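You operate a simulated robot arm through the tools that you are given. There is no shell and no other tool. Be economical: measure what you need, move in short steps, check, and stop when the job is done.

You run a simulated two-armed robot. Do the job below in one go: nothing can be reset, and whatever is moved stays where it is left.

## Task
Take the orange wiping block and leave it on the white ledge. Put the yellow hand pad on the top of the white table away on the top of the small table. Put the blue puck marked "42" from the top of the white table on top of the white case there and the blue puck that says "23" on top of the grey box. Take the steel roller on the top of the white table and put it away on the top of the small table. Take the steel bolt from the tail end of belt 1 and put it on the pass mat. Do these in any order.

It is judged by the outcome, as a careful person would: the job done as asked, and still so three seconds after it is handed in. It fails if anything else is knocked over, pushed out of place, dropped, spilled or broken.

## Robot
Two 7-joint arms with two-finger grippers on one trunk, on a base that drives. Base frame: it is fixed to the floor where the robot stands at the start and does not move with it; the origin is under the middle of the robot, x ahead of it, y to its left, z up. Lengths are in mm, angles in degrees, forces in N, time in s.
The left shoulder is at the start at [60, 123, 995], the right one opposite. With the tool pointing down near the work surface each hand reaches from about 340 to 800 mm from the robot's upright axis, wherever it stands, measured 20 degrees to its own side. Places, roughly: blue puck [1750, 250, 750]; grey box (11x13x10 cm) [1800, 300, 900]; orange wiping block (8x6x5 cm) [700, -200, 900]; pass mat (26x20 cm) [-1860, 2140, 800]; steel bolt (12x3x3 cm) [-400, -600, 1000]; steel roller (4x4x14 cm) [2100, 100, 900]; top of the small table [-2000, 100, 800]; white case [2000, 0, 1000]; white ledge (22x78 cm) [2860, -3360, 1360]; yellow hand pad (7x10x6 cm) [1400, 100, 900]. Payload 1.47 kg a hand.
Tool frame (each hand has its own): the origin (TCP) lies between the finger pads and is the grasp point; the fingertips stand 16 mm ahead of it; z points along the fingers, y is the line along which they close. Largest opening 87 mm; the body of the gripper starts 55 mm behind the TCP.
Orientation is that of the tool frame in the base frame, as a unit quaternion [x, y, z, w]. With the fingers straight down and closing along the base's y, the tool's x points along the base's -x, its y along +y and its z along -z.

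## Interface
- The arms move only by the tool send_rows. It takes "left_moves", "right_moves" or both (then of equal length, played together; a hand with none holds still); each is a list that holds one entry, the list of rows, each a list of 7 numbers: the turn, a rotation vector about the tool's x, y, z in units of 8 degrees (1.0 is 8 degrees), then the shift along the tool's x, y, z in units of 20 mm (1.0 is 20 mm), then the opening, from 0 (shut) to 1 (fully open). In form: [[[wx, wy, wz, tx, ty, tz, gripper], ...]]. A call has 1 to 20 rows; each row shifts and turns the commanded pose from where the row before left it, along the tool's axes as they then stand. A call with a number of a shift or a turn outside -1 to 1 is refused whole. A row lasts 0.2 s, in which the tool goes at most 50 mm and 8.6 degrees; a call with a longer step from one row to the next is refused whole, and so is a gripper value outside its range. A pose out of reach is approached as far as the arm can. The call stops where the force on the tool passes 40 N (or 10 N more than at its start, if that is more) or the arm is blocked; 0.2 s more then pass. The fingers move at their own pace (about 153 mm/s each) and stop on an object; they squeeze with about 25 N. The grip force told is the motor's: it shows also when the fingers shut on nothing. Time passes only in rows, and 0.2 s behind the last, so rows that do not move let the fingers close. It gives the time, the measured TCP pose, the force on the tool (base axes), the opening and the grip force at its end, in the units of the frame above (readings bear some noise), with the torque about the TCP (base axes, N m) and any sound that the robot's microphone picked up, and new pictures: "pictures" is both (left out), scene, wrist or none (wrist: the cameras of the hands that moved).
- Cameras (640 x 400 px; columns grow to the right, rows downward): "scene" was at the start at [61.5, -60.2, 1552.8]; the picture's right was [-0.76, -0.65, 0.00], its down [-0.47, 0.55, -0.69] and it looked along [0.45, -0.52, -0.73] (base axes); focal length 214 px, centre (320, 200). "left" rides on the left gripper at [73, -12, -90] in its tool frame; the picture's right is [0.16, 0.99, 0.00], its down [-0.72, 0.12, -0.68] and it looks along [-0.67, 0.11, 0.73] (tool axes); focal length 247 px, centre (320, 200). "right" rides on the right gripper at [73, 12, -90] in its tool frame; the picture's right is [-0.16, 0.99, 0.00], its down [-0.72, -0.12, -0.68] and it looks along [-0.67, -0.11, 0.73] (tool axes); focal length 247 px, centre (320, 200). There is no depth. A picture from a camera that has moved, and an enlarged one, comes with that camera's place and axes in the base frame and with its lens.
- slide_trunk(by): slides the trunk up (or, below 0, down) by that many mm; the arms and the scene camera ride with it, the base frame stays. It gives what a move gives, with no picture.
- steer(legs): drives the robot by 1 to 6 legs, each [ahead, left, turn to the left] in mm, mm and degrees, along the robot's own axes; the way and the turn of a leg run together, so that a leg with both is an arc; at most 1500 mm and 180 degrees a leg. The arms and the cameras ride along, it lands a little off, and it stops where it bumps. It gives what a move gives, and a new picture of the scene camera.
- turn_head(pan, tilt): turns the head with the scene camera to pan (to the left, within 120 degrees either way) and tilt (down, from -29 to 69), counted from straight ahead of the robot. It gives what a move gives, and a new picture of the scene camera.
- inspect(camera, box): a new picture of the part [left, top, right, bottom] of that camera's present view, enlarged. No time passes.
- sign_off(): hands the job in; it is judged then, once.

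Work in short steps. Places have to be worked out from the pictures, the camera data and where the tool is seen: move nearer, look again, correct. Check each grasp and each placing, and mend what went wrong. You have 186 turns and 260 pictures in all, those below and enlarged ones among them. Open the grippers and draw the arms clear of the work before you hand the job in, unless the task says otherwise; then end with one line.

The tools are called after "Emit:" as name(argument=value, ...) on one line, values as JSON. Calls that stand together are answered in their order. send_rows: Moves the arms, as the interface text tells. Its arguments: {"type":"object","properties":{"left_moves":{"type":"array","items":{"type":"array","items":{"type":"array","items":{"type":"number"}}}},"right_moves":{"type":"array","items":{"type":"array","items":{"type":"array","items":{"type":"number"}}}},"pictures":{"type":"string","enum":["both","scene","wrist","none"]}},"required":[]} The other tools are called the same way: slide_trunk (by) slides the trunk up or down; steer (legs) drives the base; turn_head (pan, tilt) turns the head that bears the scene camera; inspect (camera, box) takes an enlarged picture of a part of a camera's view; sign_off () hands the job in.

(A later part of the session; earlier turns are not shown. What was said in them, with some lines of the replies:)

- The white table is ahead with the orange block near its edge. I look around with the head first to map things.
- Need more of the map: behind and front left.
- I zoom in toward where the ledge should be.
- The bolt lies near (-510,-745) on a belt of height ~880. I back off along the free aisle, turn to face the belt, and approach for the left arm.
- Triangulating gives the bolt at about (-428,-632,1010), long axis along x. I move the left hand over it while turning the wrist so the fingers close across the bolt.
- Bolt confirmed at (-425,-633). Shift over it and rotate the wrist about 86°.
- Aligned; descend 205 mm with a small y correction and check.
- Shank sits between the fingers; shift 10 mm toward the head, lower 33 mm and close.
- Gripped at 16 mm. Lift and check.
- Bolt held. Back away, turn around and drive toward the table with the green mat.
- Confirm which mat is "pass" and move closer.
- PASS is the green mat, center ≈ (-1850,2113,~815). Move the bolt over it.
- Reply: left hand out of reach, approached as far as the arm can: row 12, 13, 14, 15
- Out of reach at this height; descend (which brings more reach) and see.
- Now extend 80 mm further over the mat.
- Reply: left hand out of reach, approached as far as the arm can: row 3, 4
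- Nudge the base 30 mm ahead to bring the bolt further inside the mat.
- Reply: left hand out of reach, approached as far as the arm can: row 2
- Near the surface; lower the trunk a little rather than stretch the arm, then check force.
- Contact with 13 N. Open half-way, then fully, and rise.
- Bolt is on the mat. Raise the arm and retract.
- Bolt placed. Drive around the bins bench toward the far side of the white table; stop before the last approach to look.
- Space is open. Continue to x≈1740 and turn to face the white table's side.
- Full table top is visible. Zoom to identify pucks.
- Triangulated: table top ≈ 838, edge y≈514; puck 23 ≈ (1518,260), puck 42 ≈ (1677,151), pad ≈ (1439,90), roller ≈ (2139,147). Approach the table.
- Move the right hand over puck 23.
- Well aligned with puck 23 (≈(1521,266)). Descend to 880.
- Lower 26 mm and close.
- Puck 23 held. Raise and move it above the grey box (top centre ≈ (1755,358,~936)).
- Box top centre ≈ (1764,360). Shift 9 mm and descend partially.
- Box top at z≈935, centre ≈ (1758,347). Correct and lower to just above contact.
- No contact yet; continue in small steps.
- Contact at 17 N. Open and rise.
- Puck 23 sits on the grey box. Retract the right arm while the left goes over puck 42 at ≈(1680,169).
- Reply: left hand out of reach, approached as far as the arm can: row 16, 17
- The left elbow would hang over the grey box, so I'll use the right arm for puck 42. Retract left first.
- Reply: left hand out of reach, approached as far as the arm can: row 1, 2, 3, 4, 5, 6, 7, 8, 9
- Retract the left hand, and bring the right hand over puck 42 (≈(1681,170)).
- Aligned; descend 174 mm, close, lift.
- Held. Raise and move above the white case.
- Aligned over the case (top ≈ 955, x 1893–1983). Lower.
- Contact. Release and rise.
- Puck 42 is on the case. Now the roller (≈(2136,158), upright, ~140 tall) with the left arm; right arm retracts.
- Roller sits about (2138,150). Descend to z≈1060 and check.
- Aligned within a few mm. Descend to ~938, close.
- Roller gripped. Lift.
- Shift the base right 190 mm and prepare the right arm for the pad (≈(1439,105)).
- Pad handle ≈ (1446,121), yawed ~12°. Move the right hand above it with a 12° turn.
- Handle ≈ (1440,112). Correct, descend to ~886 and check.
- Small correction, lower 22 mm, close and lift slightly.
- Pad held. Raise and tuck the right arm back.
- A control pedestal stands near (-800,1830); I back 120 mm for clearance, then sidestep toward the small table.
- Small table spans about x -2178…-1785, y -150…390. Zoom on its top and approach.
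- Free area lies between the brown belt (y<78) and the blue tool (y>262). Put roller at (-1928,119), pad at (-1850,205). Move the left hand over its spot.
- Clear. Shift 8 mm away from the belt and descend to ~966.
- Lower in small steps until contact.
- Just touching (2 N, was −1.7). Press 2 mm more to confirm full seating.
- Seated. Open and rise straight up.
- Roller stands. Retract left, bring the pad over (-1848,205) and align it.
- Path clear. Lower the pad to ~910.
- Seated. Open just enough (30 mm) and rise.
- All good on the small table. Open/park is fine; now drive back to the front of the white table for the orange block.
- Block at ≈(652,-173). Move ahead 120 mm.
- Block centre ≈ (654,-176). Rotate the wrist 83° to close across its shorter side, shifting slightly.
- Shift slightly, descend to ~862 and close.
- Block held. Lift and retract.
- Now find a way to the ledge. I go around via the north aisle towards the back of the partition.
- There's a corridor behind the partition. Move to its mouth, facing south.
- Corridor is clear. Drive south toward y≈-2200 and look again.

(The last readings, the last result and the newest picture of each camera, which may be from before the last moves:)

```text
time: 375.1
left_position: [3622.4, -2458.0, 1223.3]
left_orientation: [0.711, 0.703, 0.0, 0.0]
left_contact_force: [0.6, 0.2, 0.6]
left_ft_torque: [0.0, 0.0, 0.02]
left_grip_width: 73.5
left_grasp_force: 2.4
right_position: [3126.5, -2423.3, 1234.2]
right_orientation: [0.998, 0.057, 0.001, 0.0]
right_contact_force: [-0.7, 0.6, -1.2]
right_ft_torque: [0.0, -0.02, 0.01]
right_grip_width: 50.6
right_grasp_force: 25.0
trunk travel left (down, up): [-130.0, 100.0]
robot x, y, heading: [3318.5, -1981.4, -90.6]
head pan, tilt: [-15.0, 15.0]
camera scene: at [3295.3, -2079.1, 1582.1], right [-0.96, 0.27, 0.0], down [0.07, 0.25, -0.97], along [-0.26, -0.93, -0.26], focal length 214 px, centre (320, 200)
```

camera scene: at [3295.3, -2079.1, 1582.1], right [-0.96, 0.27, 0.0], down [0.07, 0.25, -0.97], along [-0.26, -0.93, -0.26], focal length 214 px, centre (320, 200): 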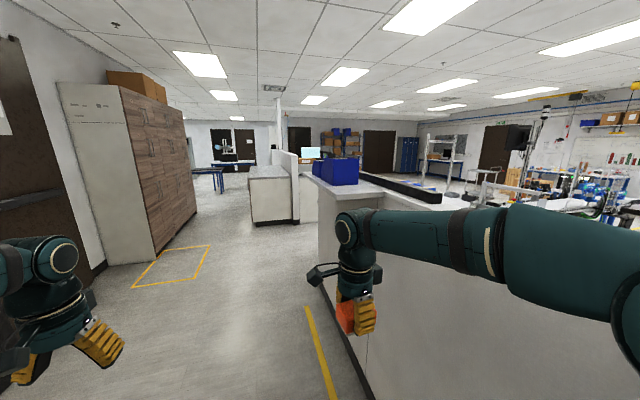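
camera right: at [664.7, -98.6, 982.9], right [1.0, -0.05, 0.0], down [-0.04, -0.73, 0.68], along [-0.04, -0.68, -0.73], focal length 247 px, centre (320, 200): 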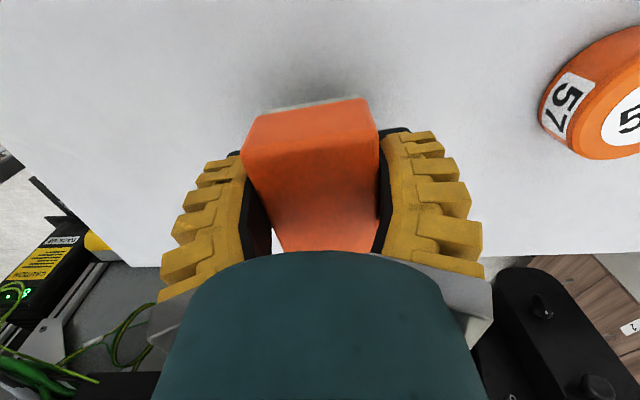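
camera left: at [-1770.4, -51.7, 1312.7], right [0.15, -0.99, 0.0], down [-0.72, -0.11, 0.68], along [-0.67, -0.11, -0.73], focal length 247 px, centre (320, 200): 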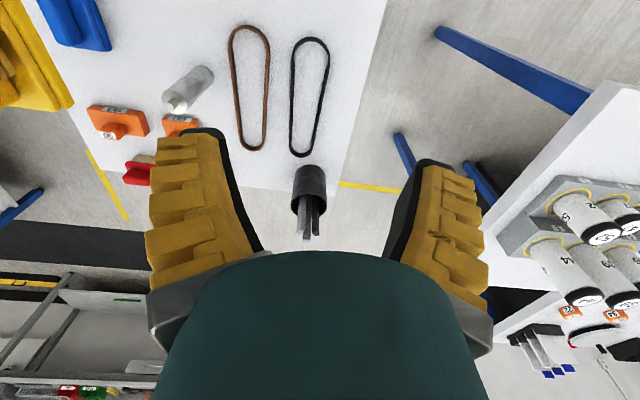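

The ledge with blue bins appears on the partition ahead-right. Zoom.

Emit:
inspect(camera="scene", box=[290, 130, 470, 240])

Emit:
steer(legs=[[700, 0, 0.6]])

Emit:
turn_head(pan=-40, tilt=25)

```text
3.56 times, centred on (380, 185) of scene
camera zoom: at [3295.3, -2079.1, 1582.1], right [-0.96, 0.27, 0.0], down [0.07, 0.25, -0.97], along [-0.26, -0.93, -0.26], focal length 763 px, centre (107, 253)
```

zoom: 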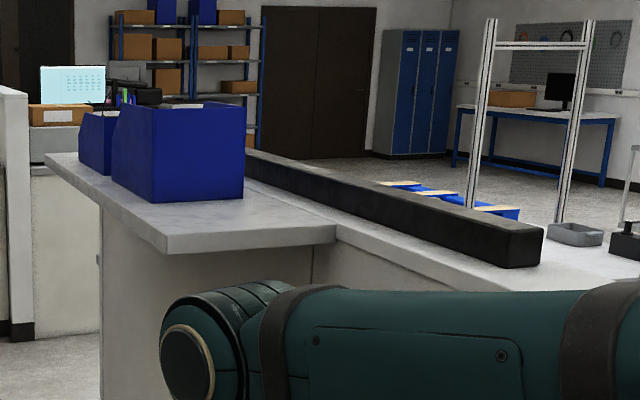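

```text
time: 379.0
left_position: [3622.8, -3153.0, 1222.7]
left_orientation: [0.706, 0.708, 0.0, 0.0]
left_contact_force: [0.1, -0.1, 0.1]
left_ft_torque: [0.02, -0.04, -0.05]
left_grip_width: 72.8
left_grasp_force: 2.1
right_position: [3129.8, -3123.6, 1233.9]
right_orientation: [0.998, 0.063, 0.0, 0.0]
right_contact_force: [-0.7, -1.1, -0.7]
right_ft_torque: [0.01, -0.01, 0.0]
right_grip_width: 50.6
right_grasp_force: 25.1
trunk travel left (down, up): [-130.0, 100.0]
robot x, y, heading: [3317.8, -2677.8, -89.8]
head pan, tilt: [-15.0, 15.0]
camera scene: at [3293.7, -2777.6, 1582.0], right [-0.97, 0.26, 0.0], down [0.07, 0.25, -0.97], along [-0.25, -0.93, -0.26], focal length 214 px, centre (320, 200)
```

scene: 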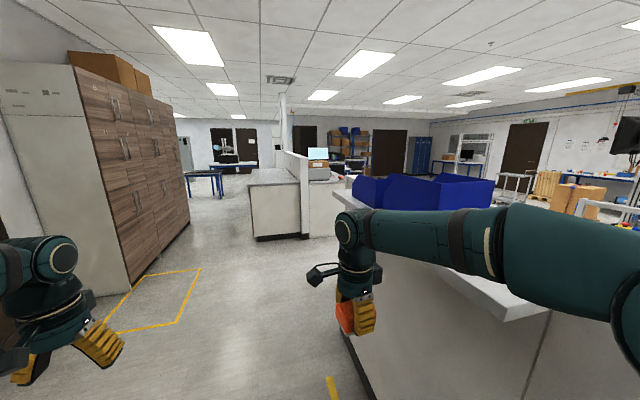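

```text
time: 379.9
left_position: [3624.0, -3152.3, 1222.9]
left_orientation: [0.706, 0.708, 0.0, 0.0]
left_contact_force: [1.0, -0.7, 0.9]
left_ft_torque: [-0.01, 0.01, -0.01]
left_grip_width: 72.9
left_grasp_force: 2.4
right_position: [3129.6, -3122.6, 1234.0]
right_orientation: [0.998, 0.063, 0.0, 0.0]
right_contact_force: [-0.1, 0.0, -1.6]
right_ft_torque: [0.02, -0.03, 0.01]
right_grip_width: 50.5
right_grasp_force: 25.0
trunk travel left (down, up): [-130.0, 100.0]
robot x, y, heading: [3316.4, -2677.0, -90.1]
head pan, tilt: [-40.0, 25.0]
camera scene: at [3258.6, -2757.6, 1565.9], right [-0.77, 0.64, 0.0], down [0.27, 0.32, -0.91], along [-0.58, -0.7, -0.42], focal length 214 px, centre (320, 200)
```

scene: 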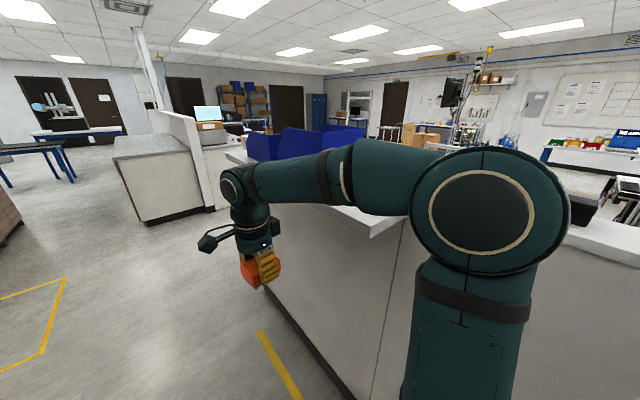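

Ledge top ≈ z 1360, x 2751–2981, near end y≈-2930, with bins from y≈-3130; free spot near (2866,-3000). First turn the right wrist back and tuck the left arm.

Emit:
send_rows(right_moves=[[[0, 0, -0.945, 0, 0, 0, 0], [0, 0, -0.945, 0, 0, 0, 0], [0, 0, -0.945, 0, 0, 0, 0], [0, 0, -0.945, 0, 0, 0, 0], [0, 0, -0.945, 0, 0, 0, 0], [0, 0, -0.945, 0, 0, 0, 0], [0, 0, -0.945, 0, 0, 0, 0], [0, 0, -0.945, 0, 0, 0, 0], [0, 0, -0.945, 0, 0, 0, 0], [0, 0, -0.945, 0, 0, 0, 0], [0, 0, -0.945, 0, 0, 0, 0]]], left_moves=[[[0, 0, 0, 0.7, 0, 0, 0.8], [0, 0, 0, 0.7, 0, 0, 0.8], [0, 0, 0, 0.7, 0, 0, 0.8], [0, 0, 0, 0.7, 0, 0, 0.8], [0, 0, 0, 0.7, 0, 0, 0.8], [0, 0, 0, 0.7, 0, 0, 0.8], [0, 0, 0, 0.7, 0, 0, 0.8], [0, 0, 0, 0.7, 0, 0, 0.8], [0, 0, 0, 0.7, 0, 0, 0.8], [0, 0, 0, 0.7, 0, 0, 0.8], [0, 0, 0, 0.7, 0, 0, 0.8]]], pictures="none")

Emit:
steer(legs=[[-450, 0, 0], [0, 150, 0], [0, 0, -90]])

Emit:
slide_trunk(by=100)

```text
time: 382.3
left_position: [3623.8, -2997.8, 1223.2]
left_orientation: [0.706, 0.708, -0.001, 0.0]
left_contact_force: [0.1, -0.2, -0.5]
left_ft_torque: [-0.01, 0.01, -0.02]
left_grip_width: 72.9
left_grasp_force: 2.6
right_position: [3130.4, -3123.4, 1233.2]
right_orientation: [0.704, 0.71, 0.0, 0.0]
right_contact_force: [-0.6, 0.3, 0.1]
right_ft_torque: [-0.03, 0.0, 0.01]
right_grip_width: 50.6
right_grasp_force: 24.7
trunk travel left (down, up): [-130.0, 100.0]
robot x, y, heading: [3319.3, -2674.8, -89.8]
head pan, tilt: [-40.0, 25.0]
```

```text
time: 390.4
left_position: [3146.1, -2532.1, 1222.7]
left_orientation: [1.0, -0.002, 0.0, 0.0]
left_contact_force: [0.2, 0.5, 0.3]
left_ft_torque: [0.03, 0.02, 0.06]
left_grip_width: 72.9
left_grasp_force: 2.7
right_position: [3023.5, -2036.3, 1234.0]
right_orientation: [1.0, 0.001, 0.0, 0.0]
right_contact_force: [0.3, 0.0, -0.5]
right_ft_torque: [-0.01, 0.02, -0.01]
right_grip_width: 50.4
right_grasp_force: 25.1
trunk travel left (down, up): [-130.0, 100.0]
robot x, y, heading: [3467.6, -2225.0, 180.1]
head pan, tilt: [-40.0, 25.0]
camera scene: at [3388.1, -2166.6, 1565.8], right [0.64, 0.76, 0.0], down [0.32, -0.27, -0.91], along [-0.69, 0.58, -0.42], focal length 214 px, centre (320, 200)
```

scene: 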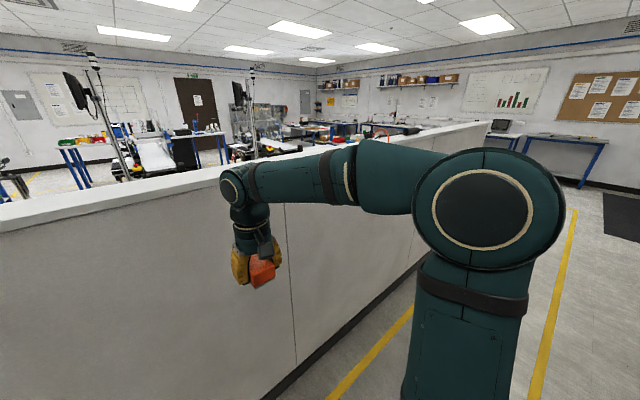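

```text
time: 391.7
left_position: [3147.9, -2531.1, 1322.6]
left_orientation: [1.0, -0.001, 0.0, -0.001]
left_contact_force: [-0.3, 0.2, 0.7]
left_ft_torque: [0.01, 0.02, 0.03]
left_grip_width: 73.4
left_grasp_force: 2.7
right_position: [3024.2, -2036.0, 1333.4]
right_orientation: [1.0, 0.002, 0.0, 0.0]
right_contact_force: [0.0, -0.2, -1.6]
right_ft_torque: [0.0, -0.02, 0.02]
right_grip_width: 50.4
right_grasp_force: 25.2
trunk travel left (down, up): [-230.0, 0.0]
robot x, y, heading: [3468.9, -2227.1, 179.7]
head pan, tilt: [-40.0, 25.0]
```

Raise the right hand to z≈1475, then sidestep left toward the ledge (partially) and look.

Emit:
send_rows(right_moves=[[[0, 0, 0, 0, 0, -1, 0], [0, 0, 0, 0, 0, -1, 0], [0, 0, 0, 0, 0, -1, 0], [0, 0, 0, 0, 0, -1, 0], [0, 0, 0, 0, 0, -1, 0], [0, 0, 0, 0, 0, -1, 0], [0, 0, 0, 0, 0, -1, 0]]], pictures="none")

Emit:
steer(legs=[[0, 750, 0]])

Emit:
turn_head(pan=10, tilt=35)

```text
time: 393.3
left_position: [3146.9, -2532.2, 1320.7]
left_orientation: [1.0, -0.001, 0.0, 0.0]
left_contact_force: [0.0, 0.3, -0.1]
left_ft_torque: [0.02, -0.01, 0.0]
left_grip_width: 73.2
left_grasp_force: 2.4
right_position: [3023.2, -2036.6, 1474.1]
right_orientation: [1.0, 0.002, 0.0, 0.0]
right_contact_force: [-0.6, -0.3, -1.5]
right_ft_torque: [0.01, -0.01, 0.04]
right_grip_width: 50.8
right_grasp_force: 25.2
trunk travel left (down, up): [-230.0, 0.0]
robot x, y, heading: [3471.3, -2225.1, 179.8]
head pan, tilt: [-40.0, 25.0]
```

```text
time: 400.3
left_position: [3145.6, -3284.0, 1321.8]
left_orientation: [1.0, 0.0, 0.0, 0.0]
left_contact_force: [0.2, -0.9, 0.2]
left_ft_torque: [0.0, -0.03, 0.01]
left_grip_width: 72.9
left_grasp_force: 2.6
right_position: [3023.3, -2788.6, 1473.3]
right_orientation: [1.0, 0.002, 0.0, 0.0]
right_contact_force: [-0.4, -0.2, -0.7]
right_ft_torque: [0.0, 0.03, 0.02]
right_grip_width: 50.6
right_grasp_force: 24.9
trunk travel left (down, up): [-230.0, 0.0]
robot x, y, heading: [3467.6, -2977.3, 179.8]
head pan, tilt: [-40.0, 25.0]
camera scene: at [3387.1, -2918.9, 1665.8], right [0.64, 0.77, 0.0], down [0.32, -0.27, -0.91], along [-0.69, 0.58, -0.42], focal length 214 px, centre (320, 200)
```

scene: 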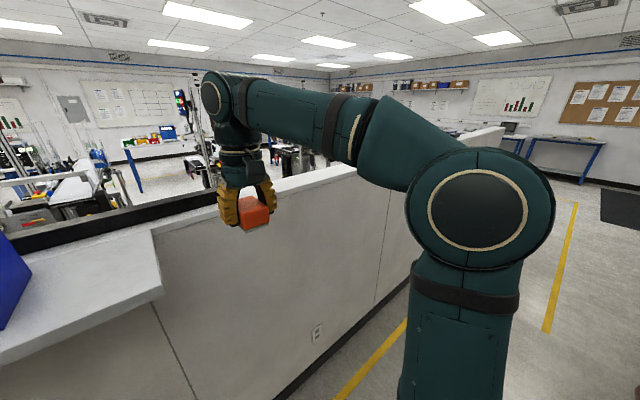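

```text
time: 401.5
left_position: [3145.8, -3283.7, 1322.8]
left_orientation: [1.0, 0.0, 0.0, 0.0]
left_contact_force: [0.0, 0.6, 0.4]
left_ft_torque: [0.0, 0.0, 0.04]
left_grip_width: 73.0
left_grasp_force: 2.6
right_position: [3023.1, -2788.6, 1473.7]
right_orientation: [1.0, 0.002, 0.0, 0.001]
right_contact_force: [-0.1, 0.0, -0.9]
right_ft_torque: [0.02, -0.03, 0.04]
right_grip_width: 50.5
right_grasp_force: 24.7
trunk travel left (down, up): [-230.0, 0.0]
robot x, y, heading: [3469.2, -2979.2, 180.1]
head pan, tilt: [10.0, 35.0]
camera scene: at [3371.0, -2993.3, 1650.1], right [-0.17, 0.99, 0.0], down [0.56, 0.1, -0.82], along [-0.81, -0.14, -0.57], focal length 214 px, centre (320, 200)
```

scene: 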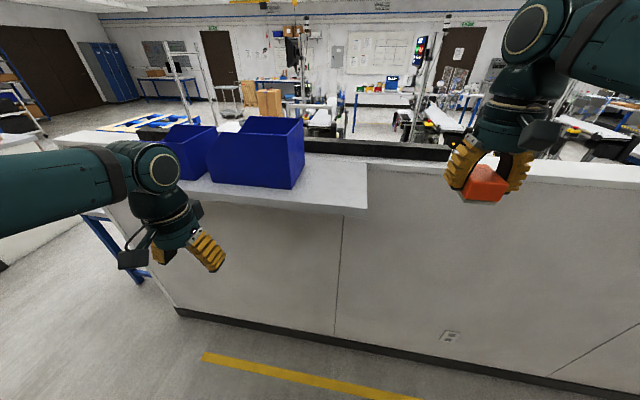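

Free strip is y -2955…-3110. Sidestep 234 mm more, then extend the right hand over the ledge.

Emit:
steer(legs=[[0, 234, 0]])

Emit:
send_rows(right_moves=[[[0, 0, 0, -0.9, 0, 0, 0], [0, 0, 0, -0.9, 0, 0, 0], [0, 0, 0, -0.9, 0, 0, 0], [0, 0, 0, -0.9, 0, 0, 0], [0, 0, 0, -0.9, 0, 0, 0], [0, 0, 0, -0.9, 0, 0, 0], [0, 0, 0, -0.9, 0, 0, 0], [0, 0, 0, -0.9, 0, 0, 0]]], pictures="both")

```text
time: 404.1
left_position: [3147.3, -3516.8, 1322.5]
left_orientation: [1.0, 0.002, 0.0, 0.0]
left_contact_force: [0.2, -0.7, -0.4]
left_ft_torque: [0.0, 0.04, 0.0]
left_grip_width: 73.0
left_grasp_force: 2.5
right_position: [3022.8, -3020.6, 1474.3]
right_orientation: [1.0, 0.003, 0.0, -0.001]
right_contact_force: [-0.5, -0.1, -0.4]
right_ft_torque: [0.01, -0.02, 0.0]
right_grip_width: 50.5
right_grasp_force: 25.4
trunk travel left (down, up): [-230.0, 0.0]
robot x, y, heading: [3466.7, -3208.6, -179.7]
head pan, tilt: [10.0, 35.0]
camera scene: at [3371.2, -3225.9, 1650.1], right [-0.18, 0.98, 0.0], down [0.56, 0.1, -0.82], along [-0.81, -0.14, -0.57], focal length 214 px, centre (320, 200)
```

scene: 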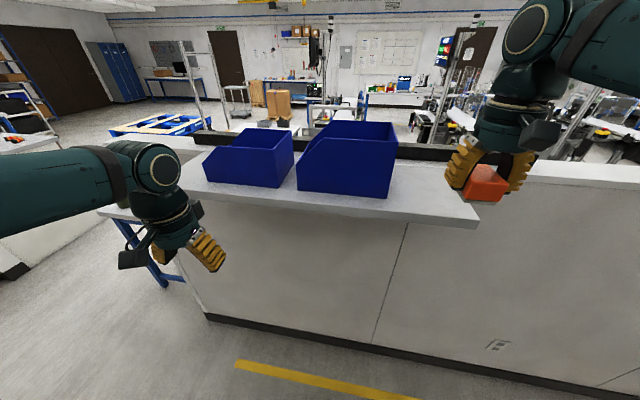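

```text
time: 405.9
left_position: [3146.9, -3517.1, 1322.6]
left_orientation: [1.0, 0.002, 0.0, 0.0]
left_contact_force: [-0.2, 0.3, 0.7]
left_ft_torque: [-0.01, -0.05, 0.04]
left_grip_width: 73.3
left_grasp_force: 2.5
right_position: [2877.3, -3022.2, 1473.7]
right_orientation: [1.0, 0.004, 0.001, 0.0]
right_contact_force: [-0.9, 0.6, -1.1]
right_ft_torque: [0.04, -0.02, -0.01]
right_grip_width: 50.5
right_grasp_force: 25.1
trunk travel left (down, up): [-230.0, 0.0]
robot x, y, heading: [3464.7, -3210.5, -179.9]
head pan, tilt: [10.0, 35.0]
camera scene: at [3369.8, -3226.1, 1650.0], right [-0.18, 0.98, 0.0], down [0.57, 0.1, -0.82], along [-0.81, -0.14, -0.57], focal length 214 px, centre (320, 200)
camera right: at [2951.4, -3034.0, 1562.8], right [-0.15, -0.99, 0.0], down [-0.73, 0.11, 0.68], along [-0.67, 0.1, -0.73], focal length 247 px, centre (320, 200)
```

scene: 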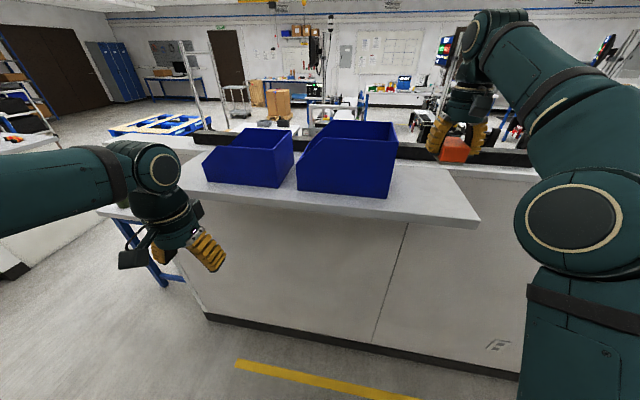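
right: 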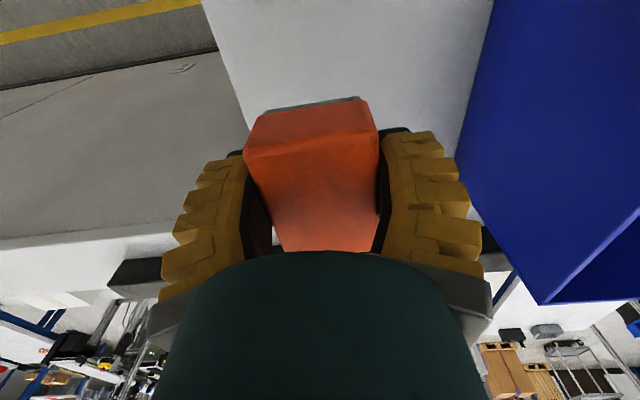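

Block is well inside the free strip. Descend.

Emit:
send_rows(right_moves=[[[0, 0, 0, -0.2, 0.4, 1, 0], [0, 0, 0, 0, 0, 1, 0], [0, 0, 0, 0, 0, 1, 0]]], pictures="both")

```text
time: 406.7
left_position: [3148.4, -3517.1, 1321.9]
left_orientation: [1.0, 0.002, 0.0, 0.0]
left_contact_force: [-0.1, -0.6, -1.0]
left_ft_torque: [-0.02, 0.01, 0.0]
left_grip_width: 73.1
left_grasp_force: 2.8
right_position: [2874.0, -3031.0, 1414.6]
right_orientation: [1.0, 0.004, 0.0, 0.0]
right_contact_force: [-0.1, -0.1, -1.0]
right_ft_torque: [0.03, -0.03, -0.02]
right_grip_width: 50.3
right_grasp_force: 24.6
trunk travel left (down, up): [-230.0, 0.0]
robot x, y, heading: [3470.1, -3211.7, -179.7]
head pan, tilt: [10.0, 35.0]
camera scene: at [3371.1, -3225.7, 1650.1], right [-0.18, 0.98, 0.0], down [0.56, 0.1, -0.82], along [-0.81, -0.14, -0.57], focal length 214 px, centre (320, 200)
camera right: at [2949.3, -3041.5, 1502.9], right [-0.15, -0.99, 0.0], down [-0.72, 0.11, 0.68], along [-0.67, 0.1, -0.73], focal length 247 px, centre (320, 200)
```

scene: 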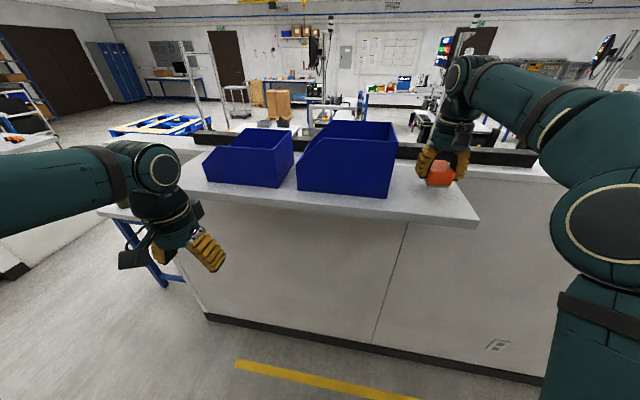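
right: 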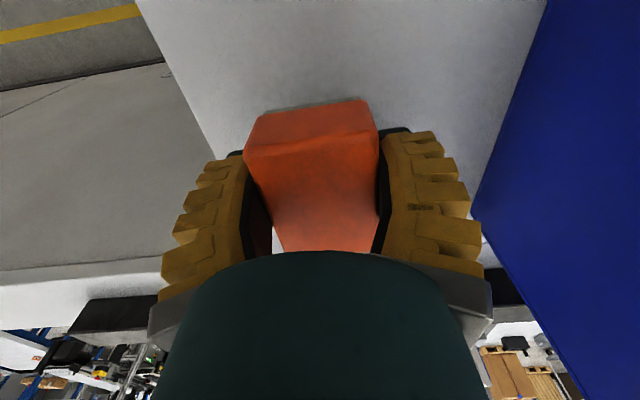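

Continue down in small steps.

Emit:
send_rows(right_moves=[[[0, 0, 0, 0, 0, 0.25, 0], [0, 0, 0, 0, 0, 0.25, 0]]], pictures="none")

Emit:
send_rows(right_moves=[[[0, 0, 0, 0, 0, 0.15, 0], [0, 0, 0, 0, 0, 0.1, 0]]], pictures="none")

```text
time: 407.3
left_position: [3147.4, -3517.3, 1321.7]
left_orientation: [1.0, 0.002, 0.0, 0.0]
left_contact_force: [-0.1, 0.0, 0.4]
left_ft_torque: [0.0, 0.0, 0.01]
left_grip_width: 73.1
left_grasp_force: 2.7
right_position: [2875.3, -3031.3, 1402.7]
right_orientation: [1.0, 0.004, -0.001, 0.0]
right_contact_force: [0.0, 0.8, -0.1]
right_ft_torque: [0.0, -0.01, 0.0]
right_grip_width: 50.6
right_grasp_force: 24.6
trunk travel left (down, up): [-230.0, 0.0]
robot x, y, heading: [3468.5, -3210.5, -179.7]
head pan, tilt: [10.0, 35.0]
```

```text
time: 407.9
left_position: [3147.6, -3515.5, 1323.5]
left_orientation: [1.0, 0.002, 0.001, -0.001]
left_contact_force: [-0.7, 0.0, 1.2]
left_ft_torque: [0.02, 0.01, 0.0]
left_grip_width: 73.2
left_grasp_force: 2.4
right_position: [2875.9, -3031.4, 1399.9]
right_orientation: [1.0, 0.003, 0.0, 0.001]
right_contact_force: [-0.8, -0.6, -1.6]
right_ft_torque: [0.03, -0.01, 0.01]
right_grip_width: 50.4
right_grasp_force: 25.1
trunk travel left (down, up): [-230.0, 0.0]
robot x, y, heading: [3470.2, -3209.7, -179.8]
head pan, tilt: [10.0, 35.0]
```

Emit:
send_rows(right_moves=[[[0, 0, 0, 0, 0, 0.2, 0], [0, 0, 0, 0, 0, 0.15, 0]]], pictures="none")

Emit:
send_rows(right_moves=[[[0, 0, 0, 0, 0, 0.15, 0]]], pictures="wrist")

```text
time: 408.5
left_position: [3147.7, -3515.8, 1322.0]
left_orientation: [1.0, 0.002, 0.001, 0.0]
left_contact_force: [0.6, -0.2, -0.1]
left_ft_torque: [-0.02, -0.01, 0.0]
left_grip_width: 73.2
left_grasp_force: 2.5
right_position: [2874.6, -3030.2, 1391.3]
right_orientation: [1.0, 0.004, 0.0, 0.0]
right_contact_force: [0.4, -0.4, -1.6]
right_ft_torque: [0.02, 0.01, -0.05]
right_grip_width: 50.6
right_grasp_force: 24.8
trunk travel left (down, up): [-230.0, 0.0]
robot x, y, heading: [3469.1, -3210.1, -180.0]
head pan, tilt: [10.0, 35.0]
```

```text
time: 408.9
left_position: [3146.8, -3517.4, 1323.2]
left_orientation: [1.0, 0.002, 0.0, 0.0]
left_contact_force: [-0.2, 0.2, 0.3]
left_ft_torque: [-0.03, -0.01, -0.01]
left_grip_width: 73.1
left_grasp_force: 2.3
right_position: [2874.4, -3030.5, 1390.3]
right_orientation: [1.0, 0.004, 0.0, 0.0]
right_contact_force: [-0.4, 0.1, -1.3]
right_ft_torque: [0.02, -0.04, -0.01]
right_grip_width: 50.4
right_grasp_force: 24.9
trunk travel left (down, up): [-230.0, 0.0]
robot x, y, heading: [3469.9, -3208.4, -179.8]
head pan, tilt: [10.0, 35.0]
camera right: at [2949.1, -3041.9, 1477.9], right [-0.15, -0.99, 0.0], down [-0.73, 0.11, 0.68], along [-0.67, 0.1, -0.73], focal length 247 px, centre (320, 200)
```

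right: 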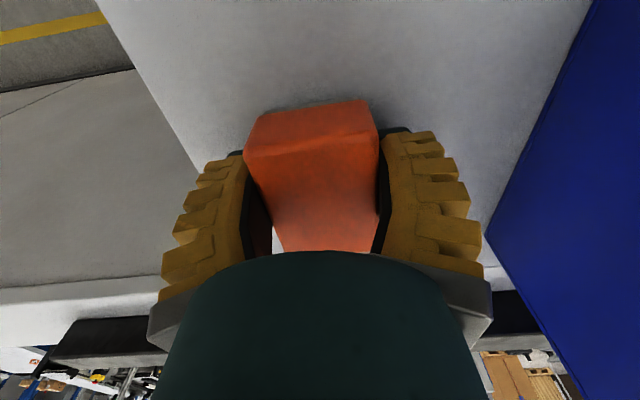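

Still no contact at 1390; keep lowering.

Emit:
send_rows(right_moves=[[[0, 0, 0, 0, 0, 0.15, 0]]], pictures="none")

Emit:
send_rows(right_moves=[[[0, 0, 0, 0, 0, 0.1, 0]]], pictures="none")

```text
time: 409.3
left_position: [3147.8, -3516.5, 1322.9]
left_orientation: [1.0, 0.002, -0.001, 0.0]
left_contact_force: [0.5, -0.6, -0.2]
left_ft_torque: [0.02, -0.01, -0.04]
left_grip_width: 73.3
left_grasp_force: 2.2
right_position: [2874.8, -3031.3, 1387.1]
right_orientation: [1.0, 0.004, -0.001, 0.0]
right_contact_force: [-0.8, -0.1, 4.3]
right_ft_torque: [-0.01, -0.01, 0.02]
right_grip_width: 50.5
right_grasp_force: 25.0
trunk travel left (down, up): [-230.0, 0.0]
robot x, y, heading: [3469.3, -3210.9, -179.8]
head pan, tilt: [10.0, 35.0]
```

```text
time: 409.7
left_position: [3147.9, -3516.7, 1322.9]
left_orientation: [1.0, 0.003, -0.001, 0.0]
left_contact_force: [0.5, -0.6, 0.2]
left_ft_torque: [0.02, 0.02, 0.0]
left_grip_width: 72.8
left_grasp_force: 2.7
right_position: [2875.3, -3031.0, 1386.0]
right_orientation: [1.0, 0.003, -0.002, 0.0]
right_contact_force: [-3.9, 1.0, 17.2]
right_ft_torque: [0.01, 0.0, 0.0]
right_grip_width: 50.9
right_grasp_force: 24.9
trunk travel left (down, up): [-230.0, 0.0]
robot x, y, heading: [3465.0, -3210.0, -179.7]
head pan, tilt: [10.0, 35.0]
```

Seated (17 N). Open modestly and rise.

Emit:
send_rows(right_moves=[[[0, 0, 0, 0, 0, -0.05, 0.7], [0, 0, 0, 0, 0, 0, 0.8], [0, 0, 0, 0, 0, 0, 0.8], [0, 0, 0, 0, 0, -0.5, 0.8], [0, 0, 0, 0, 0, -1, 0.8], [0, 0, 0, 0, 0, -1, 0.8], [0, 0, 0, 0, 0, -1, 0.8], [0, 0, 0, 0, 0, -1, 0.8], [0, 0, 0, 0, 0, -0.5, 0.8]]], pictures="both")

```text
time: 411.7
left_position: [3146.8, -3516.3, 1323.0]
left_orientation: [1.0, 0.002, -0.001, 0.0]
left_contact_force: [-0.5, 0.8, 0.2]
left_ft_torque: [-0.01, 0.02, 0.0]
left_grip_width: 73.1
left_grasp_force: 2.7
right_position: [2875.9, -3033.1, 1484.8]
right_orientation: [1.0, 0.003, 0.0, -0.001]
right_contact_force: [-0.8, 0.1, 0.7]
right_ft_torque: [0.01, -0.01, 0.02]
right_grip_width: 73.4
right_grasp_force: 2.2
trunk travel left (down, up): [-230.0, 0.0]
robot x, y, heading: [3470.3, -3208.2, -179.7]
head pan, tilt: [10.0, 35.0]
camera scene: at [3371.3, -3226.0, 1650.1], right [-0.18, 0.98, 0.0], down [0.56, 0.1, -0.82], along [-0.81, -0.14, -0.57], focal length 214 px, centre (320, 200)
camera right: at [2949.0, -3042.6, 1574.1], right [-0.15, -0.99, 0.0], down [-0.72, 0.11, 0.68], along [-0.67, 0.1, -0.73], focal length 247 px, centre (320, 200)
```

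scene: 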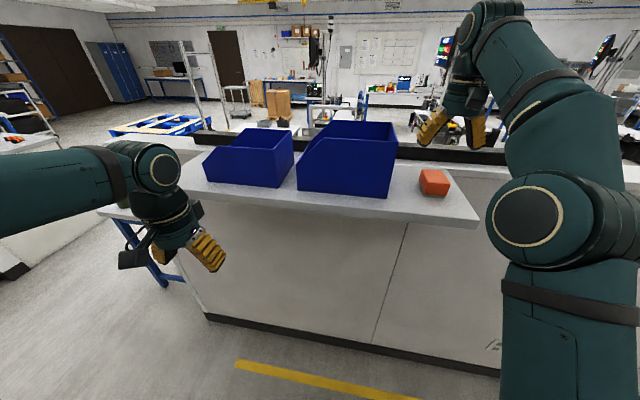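
right: 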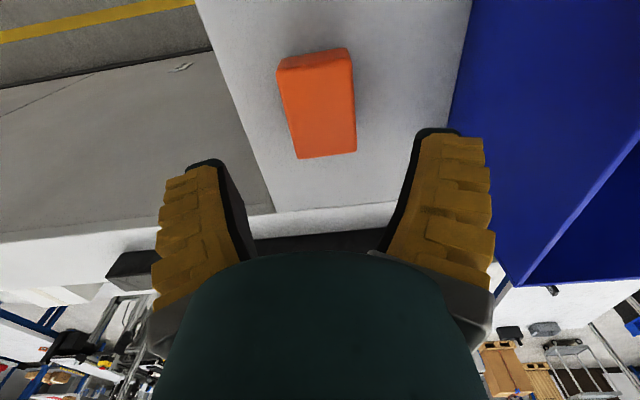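

The orange block rests on the ledge. Draw the right arm back over the corridor, open grippers, and back off.

Emit:
send_rows(right_moves=[[[0, 0, 0, 1, 0, -0.2, 1], [0, 0, 0, 1, 0, -0.2, 1], [0, 0, 0, 1, 0, 0, 1], [0, 0, 0, 1, 0, 0, 1], [0, 0, 0, 1, 0, 0, 1], [0, 0, 0, 1, 0, 0, 1], [0, 0, 0, 1, 0, 0, 1], [0, 0, 0, 1, 0, 0, 1], [0, 0, 0, 1, 0, 0, 1]]], left_moves=[[[0, 0, 0, 0, 0, 0, 1], [0, 0, 0, 0, 0, 0, 1], [0, 0, 0, 0, 0, 0, 1], [0, 0, 0, 0, 0, 0, 1], [0, 0, 0, 0, 0, 0, 1], [0, 0, 0, 0, 0, 0, 1], [0, 0, 0, 0, 0, 0, 1], [0, 0, 0, 0, 0, 0, 1], [0, 0, 0, 0, 0, 0, 1]]], pictures="scene")

Emit:
steer(legs=[[-120, 0, 0]])

```text
time: 413.7
left_position: [3147.6, -3516.8, 1323.1]
left_orientation: [1.0, 0.002, -0.001, 0.0]
left_contact_force: [0.0, -0.1, -1.1]
left_ft_torque: [0.01, -0.02, 0.01]
left_grip_width: 87.1
left_grasp_force: 0.0
right_position: [3055.8, -3028.8, 1493.9]
right_orientation: [1.0, 0.003, 0.0, 0.0]
right_contact_force: [0.1, 0.9, 0.7]
right_ft_torque: [-0.02, 0.0, 0.0]
right_grip_width: 86.8
right_grasp_force: 0.2
trunk travel left (down, up): [-230.0, 0.0]
robot x, y, heading: [3466.1, -3207.3, -179.8]
head pan, tilt: [10.0, 35.0]
camera scene: at [3372.4, -3225.5, 1650.2], right [-0.18, 0.98, 0.0], down [0.56, 0.1, -0.82], along [-0.81, -0.14, -0.57], focal length 214 px, centre (320, 200)
```

scene: 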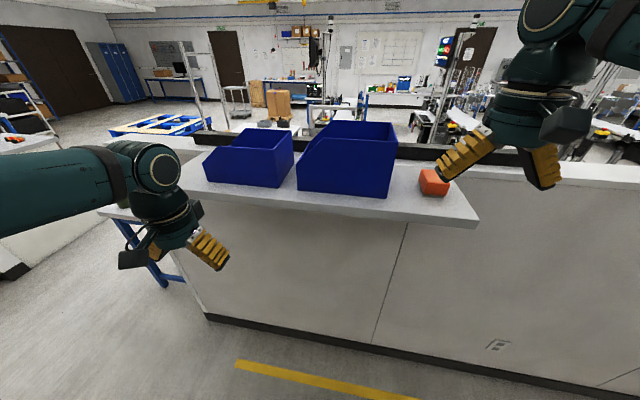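

```text
time: 415.0
left_position: [3267.2, -3516.9, 1321.6]
left_orientation: [1.0, 0.001, 0.0, 0.0]
left_contact_force: [-0.3, 0.1, 1.4]
left_ft_torque: [0.01, 0.0, -0.02]
left_grip_width: 87.2
left_grasp_force: 0.1
right_position: [3173.6, -3028.4, 1493.3]
right_orientation: [1.0, 0.003, -0.001, 0.0]
right_contact_force: [0.0, 0.1, 0.2]
right_ft_torque: [0.03, -0.01, 0.03]
right_grip_width: 86.8
right_grasp_force: 0.0
trunk travel left (down, up): [-230.0, 0.0]
robot x, y, heading: [3590.2, -3205.6, -179.7]
head pan, tilt: [10.0, 35.0]
camera scene: at [3490.9, -3225.5, 1650.0], right [-0.18, 0.98, 0.0], down [0.56, 0.1, -0.82], along [-0.81, -0.14, -0.57], focal length 214 px, centre (320, 200)
```

scene: 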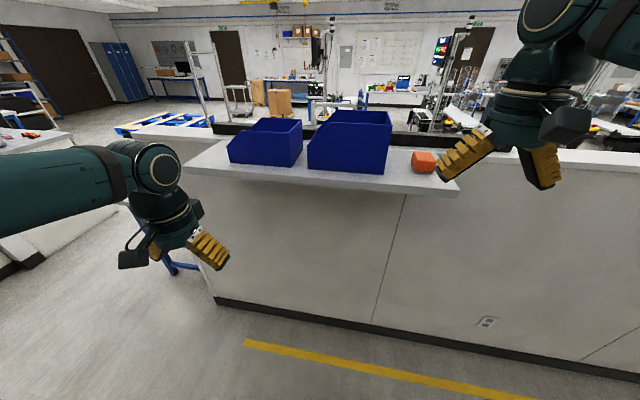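

All items are placed, grippers are open and the arms are clear; I hand in.

Emit:
sign_off()

```text
The job is handed in.
```

All six items are where you asked, checked on camera after each placing: the orange block on the white ledge, the yellow pad and steel roller on the small table, puck 42 on the white case, puck 23 on the grey box, and the steel bolt on the pass mat.
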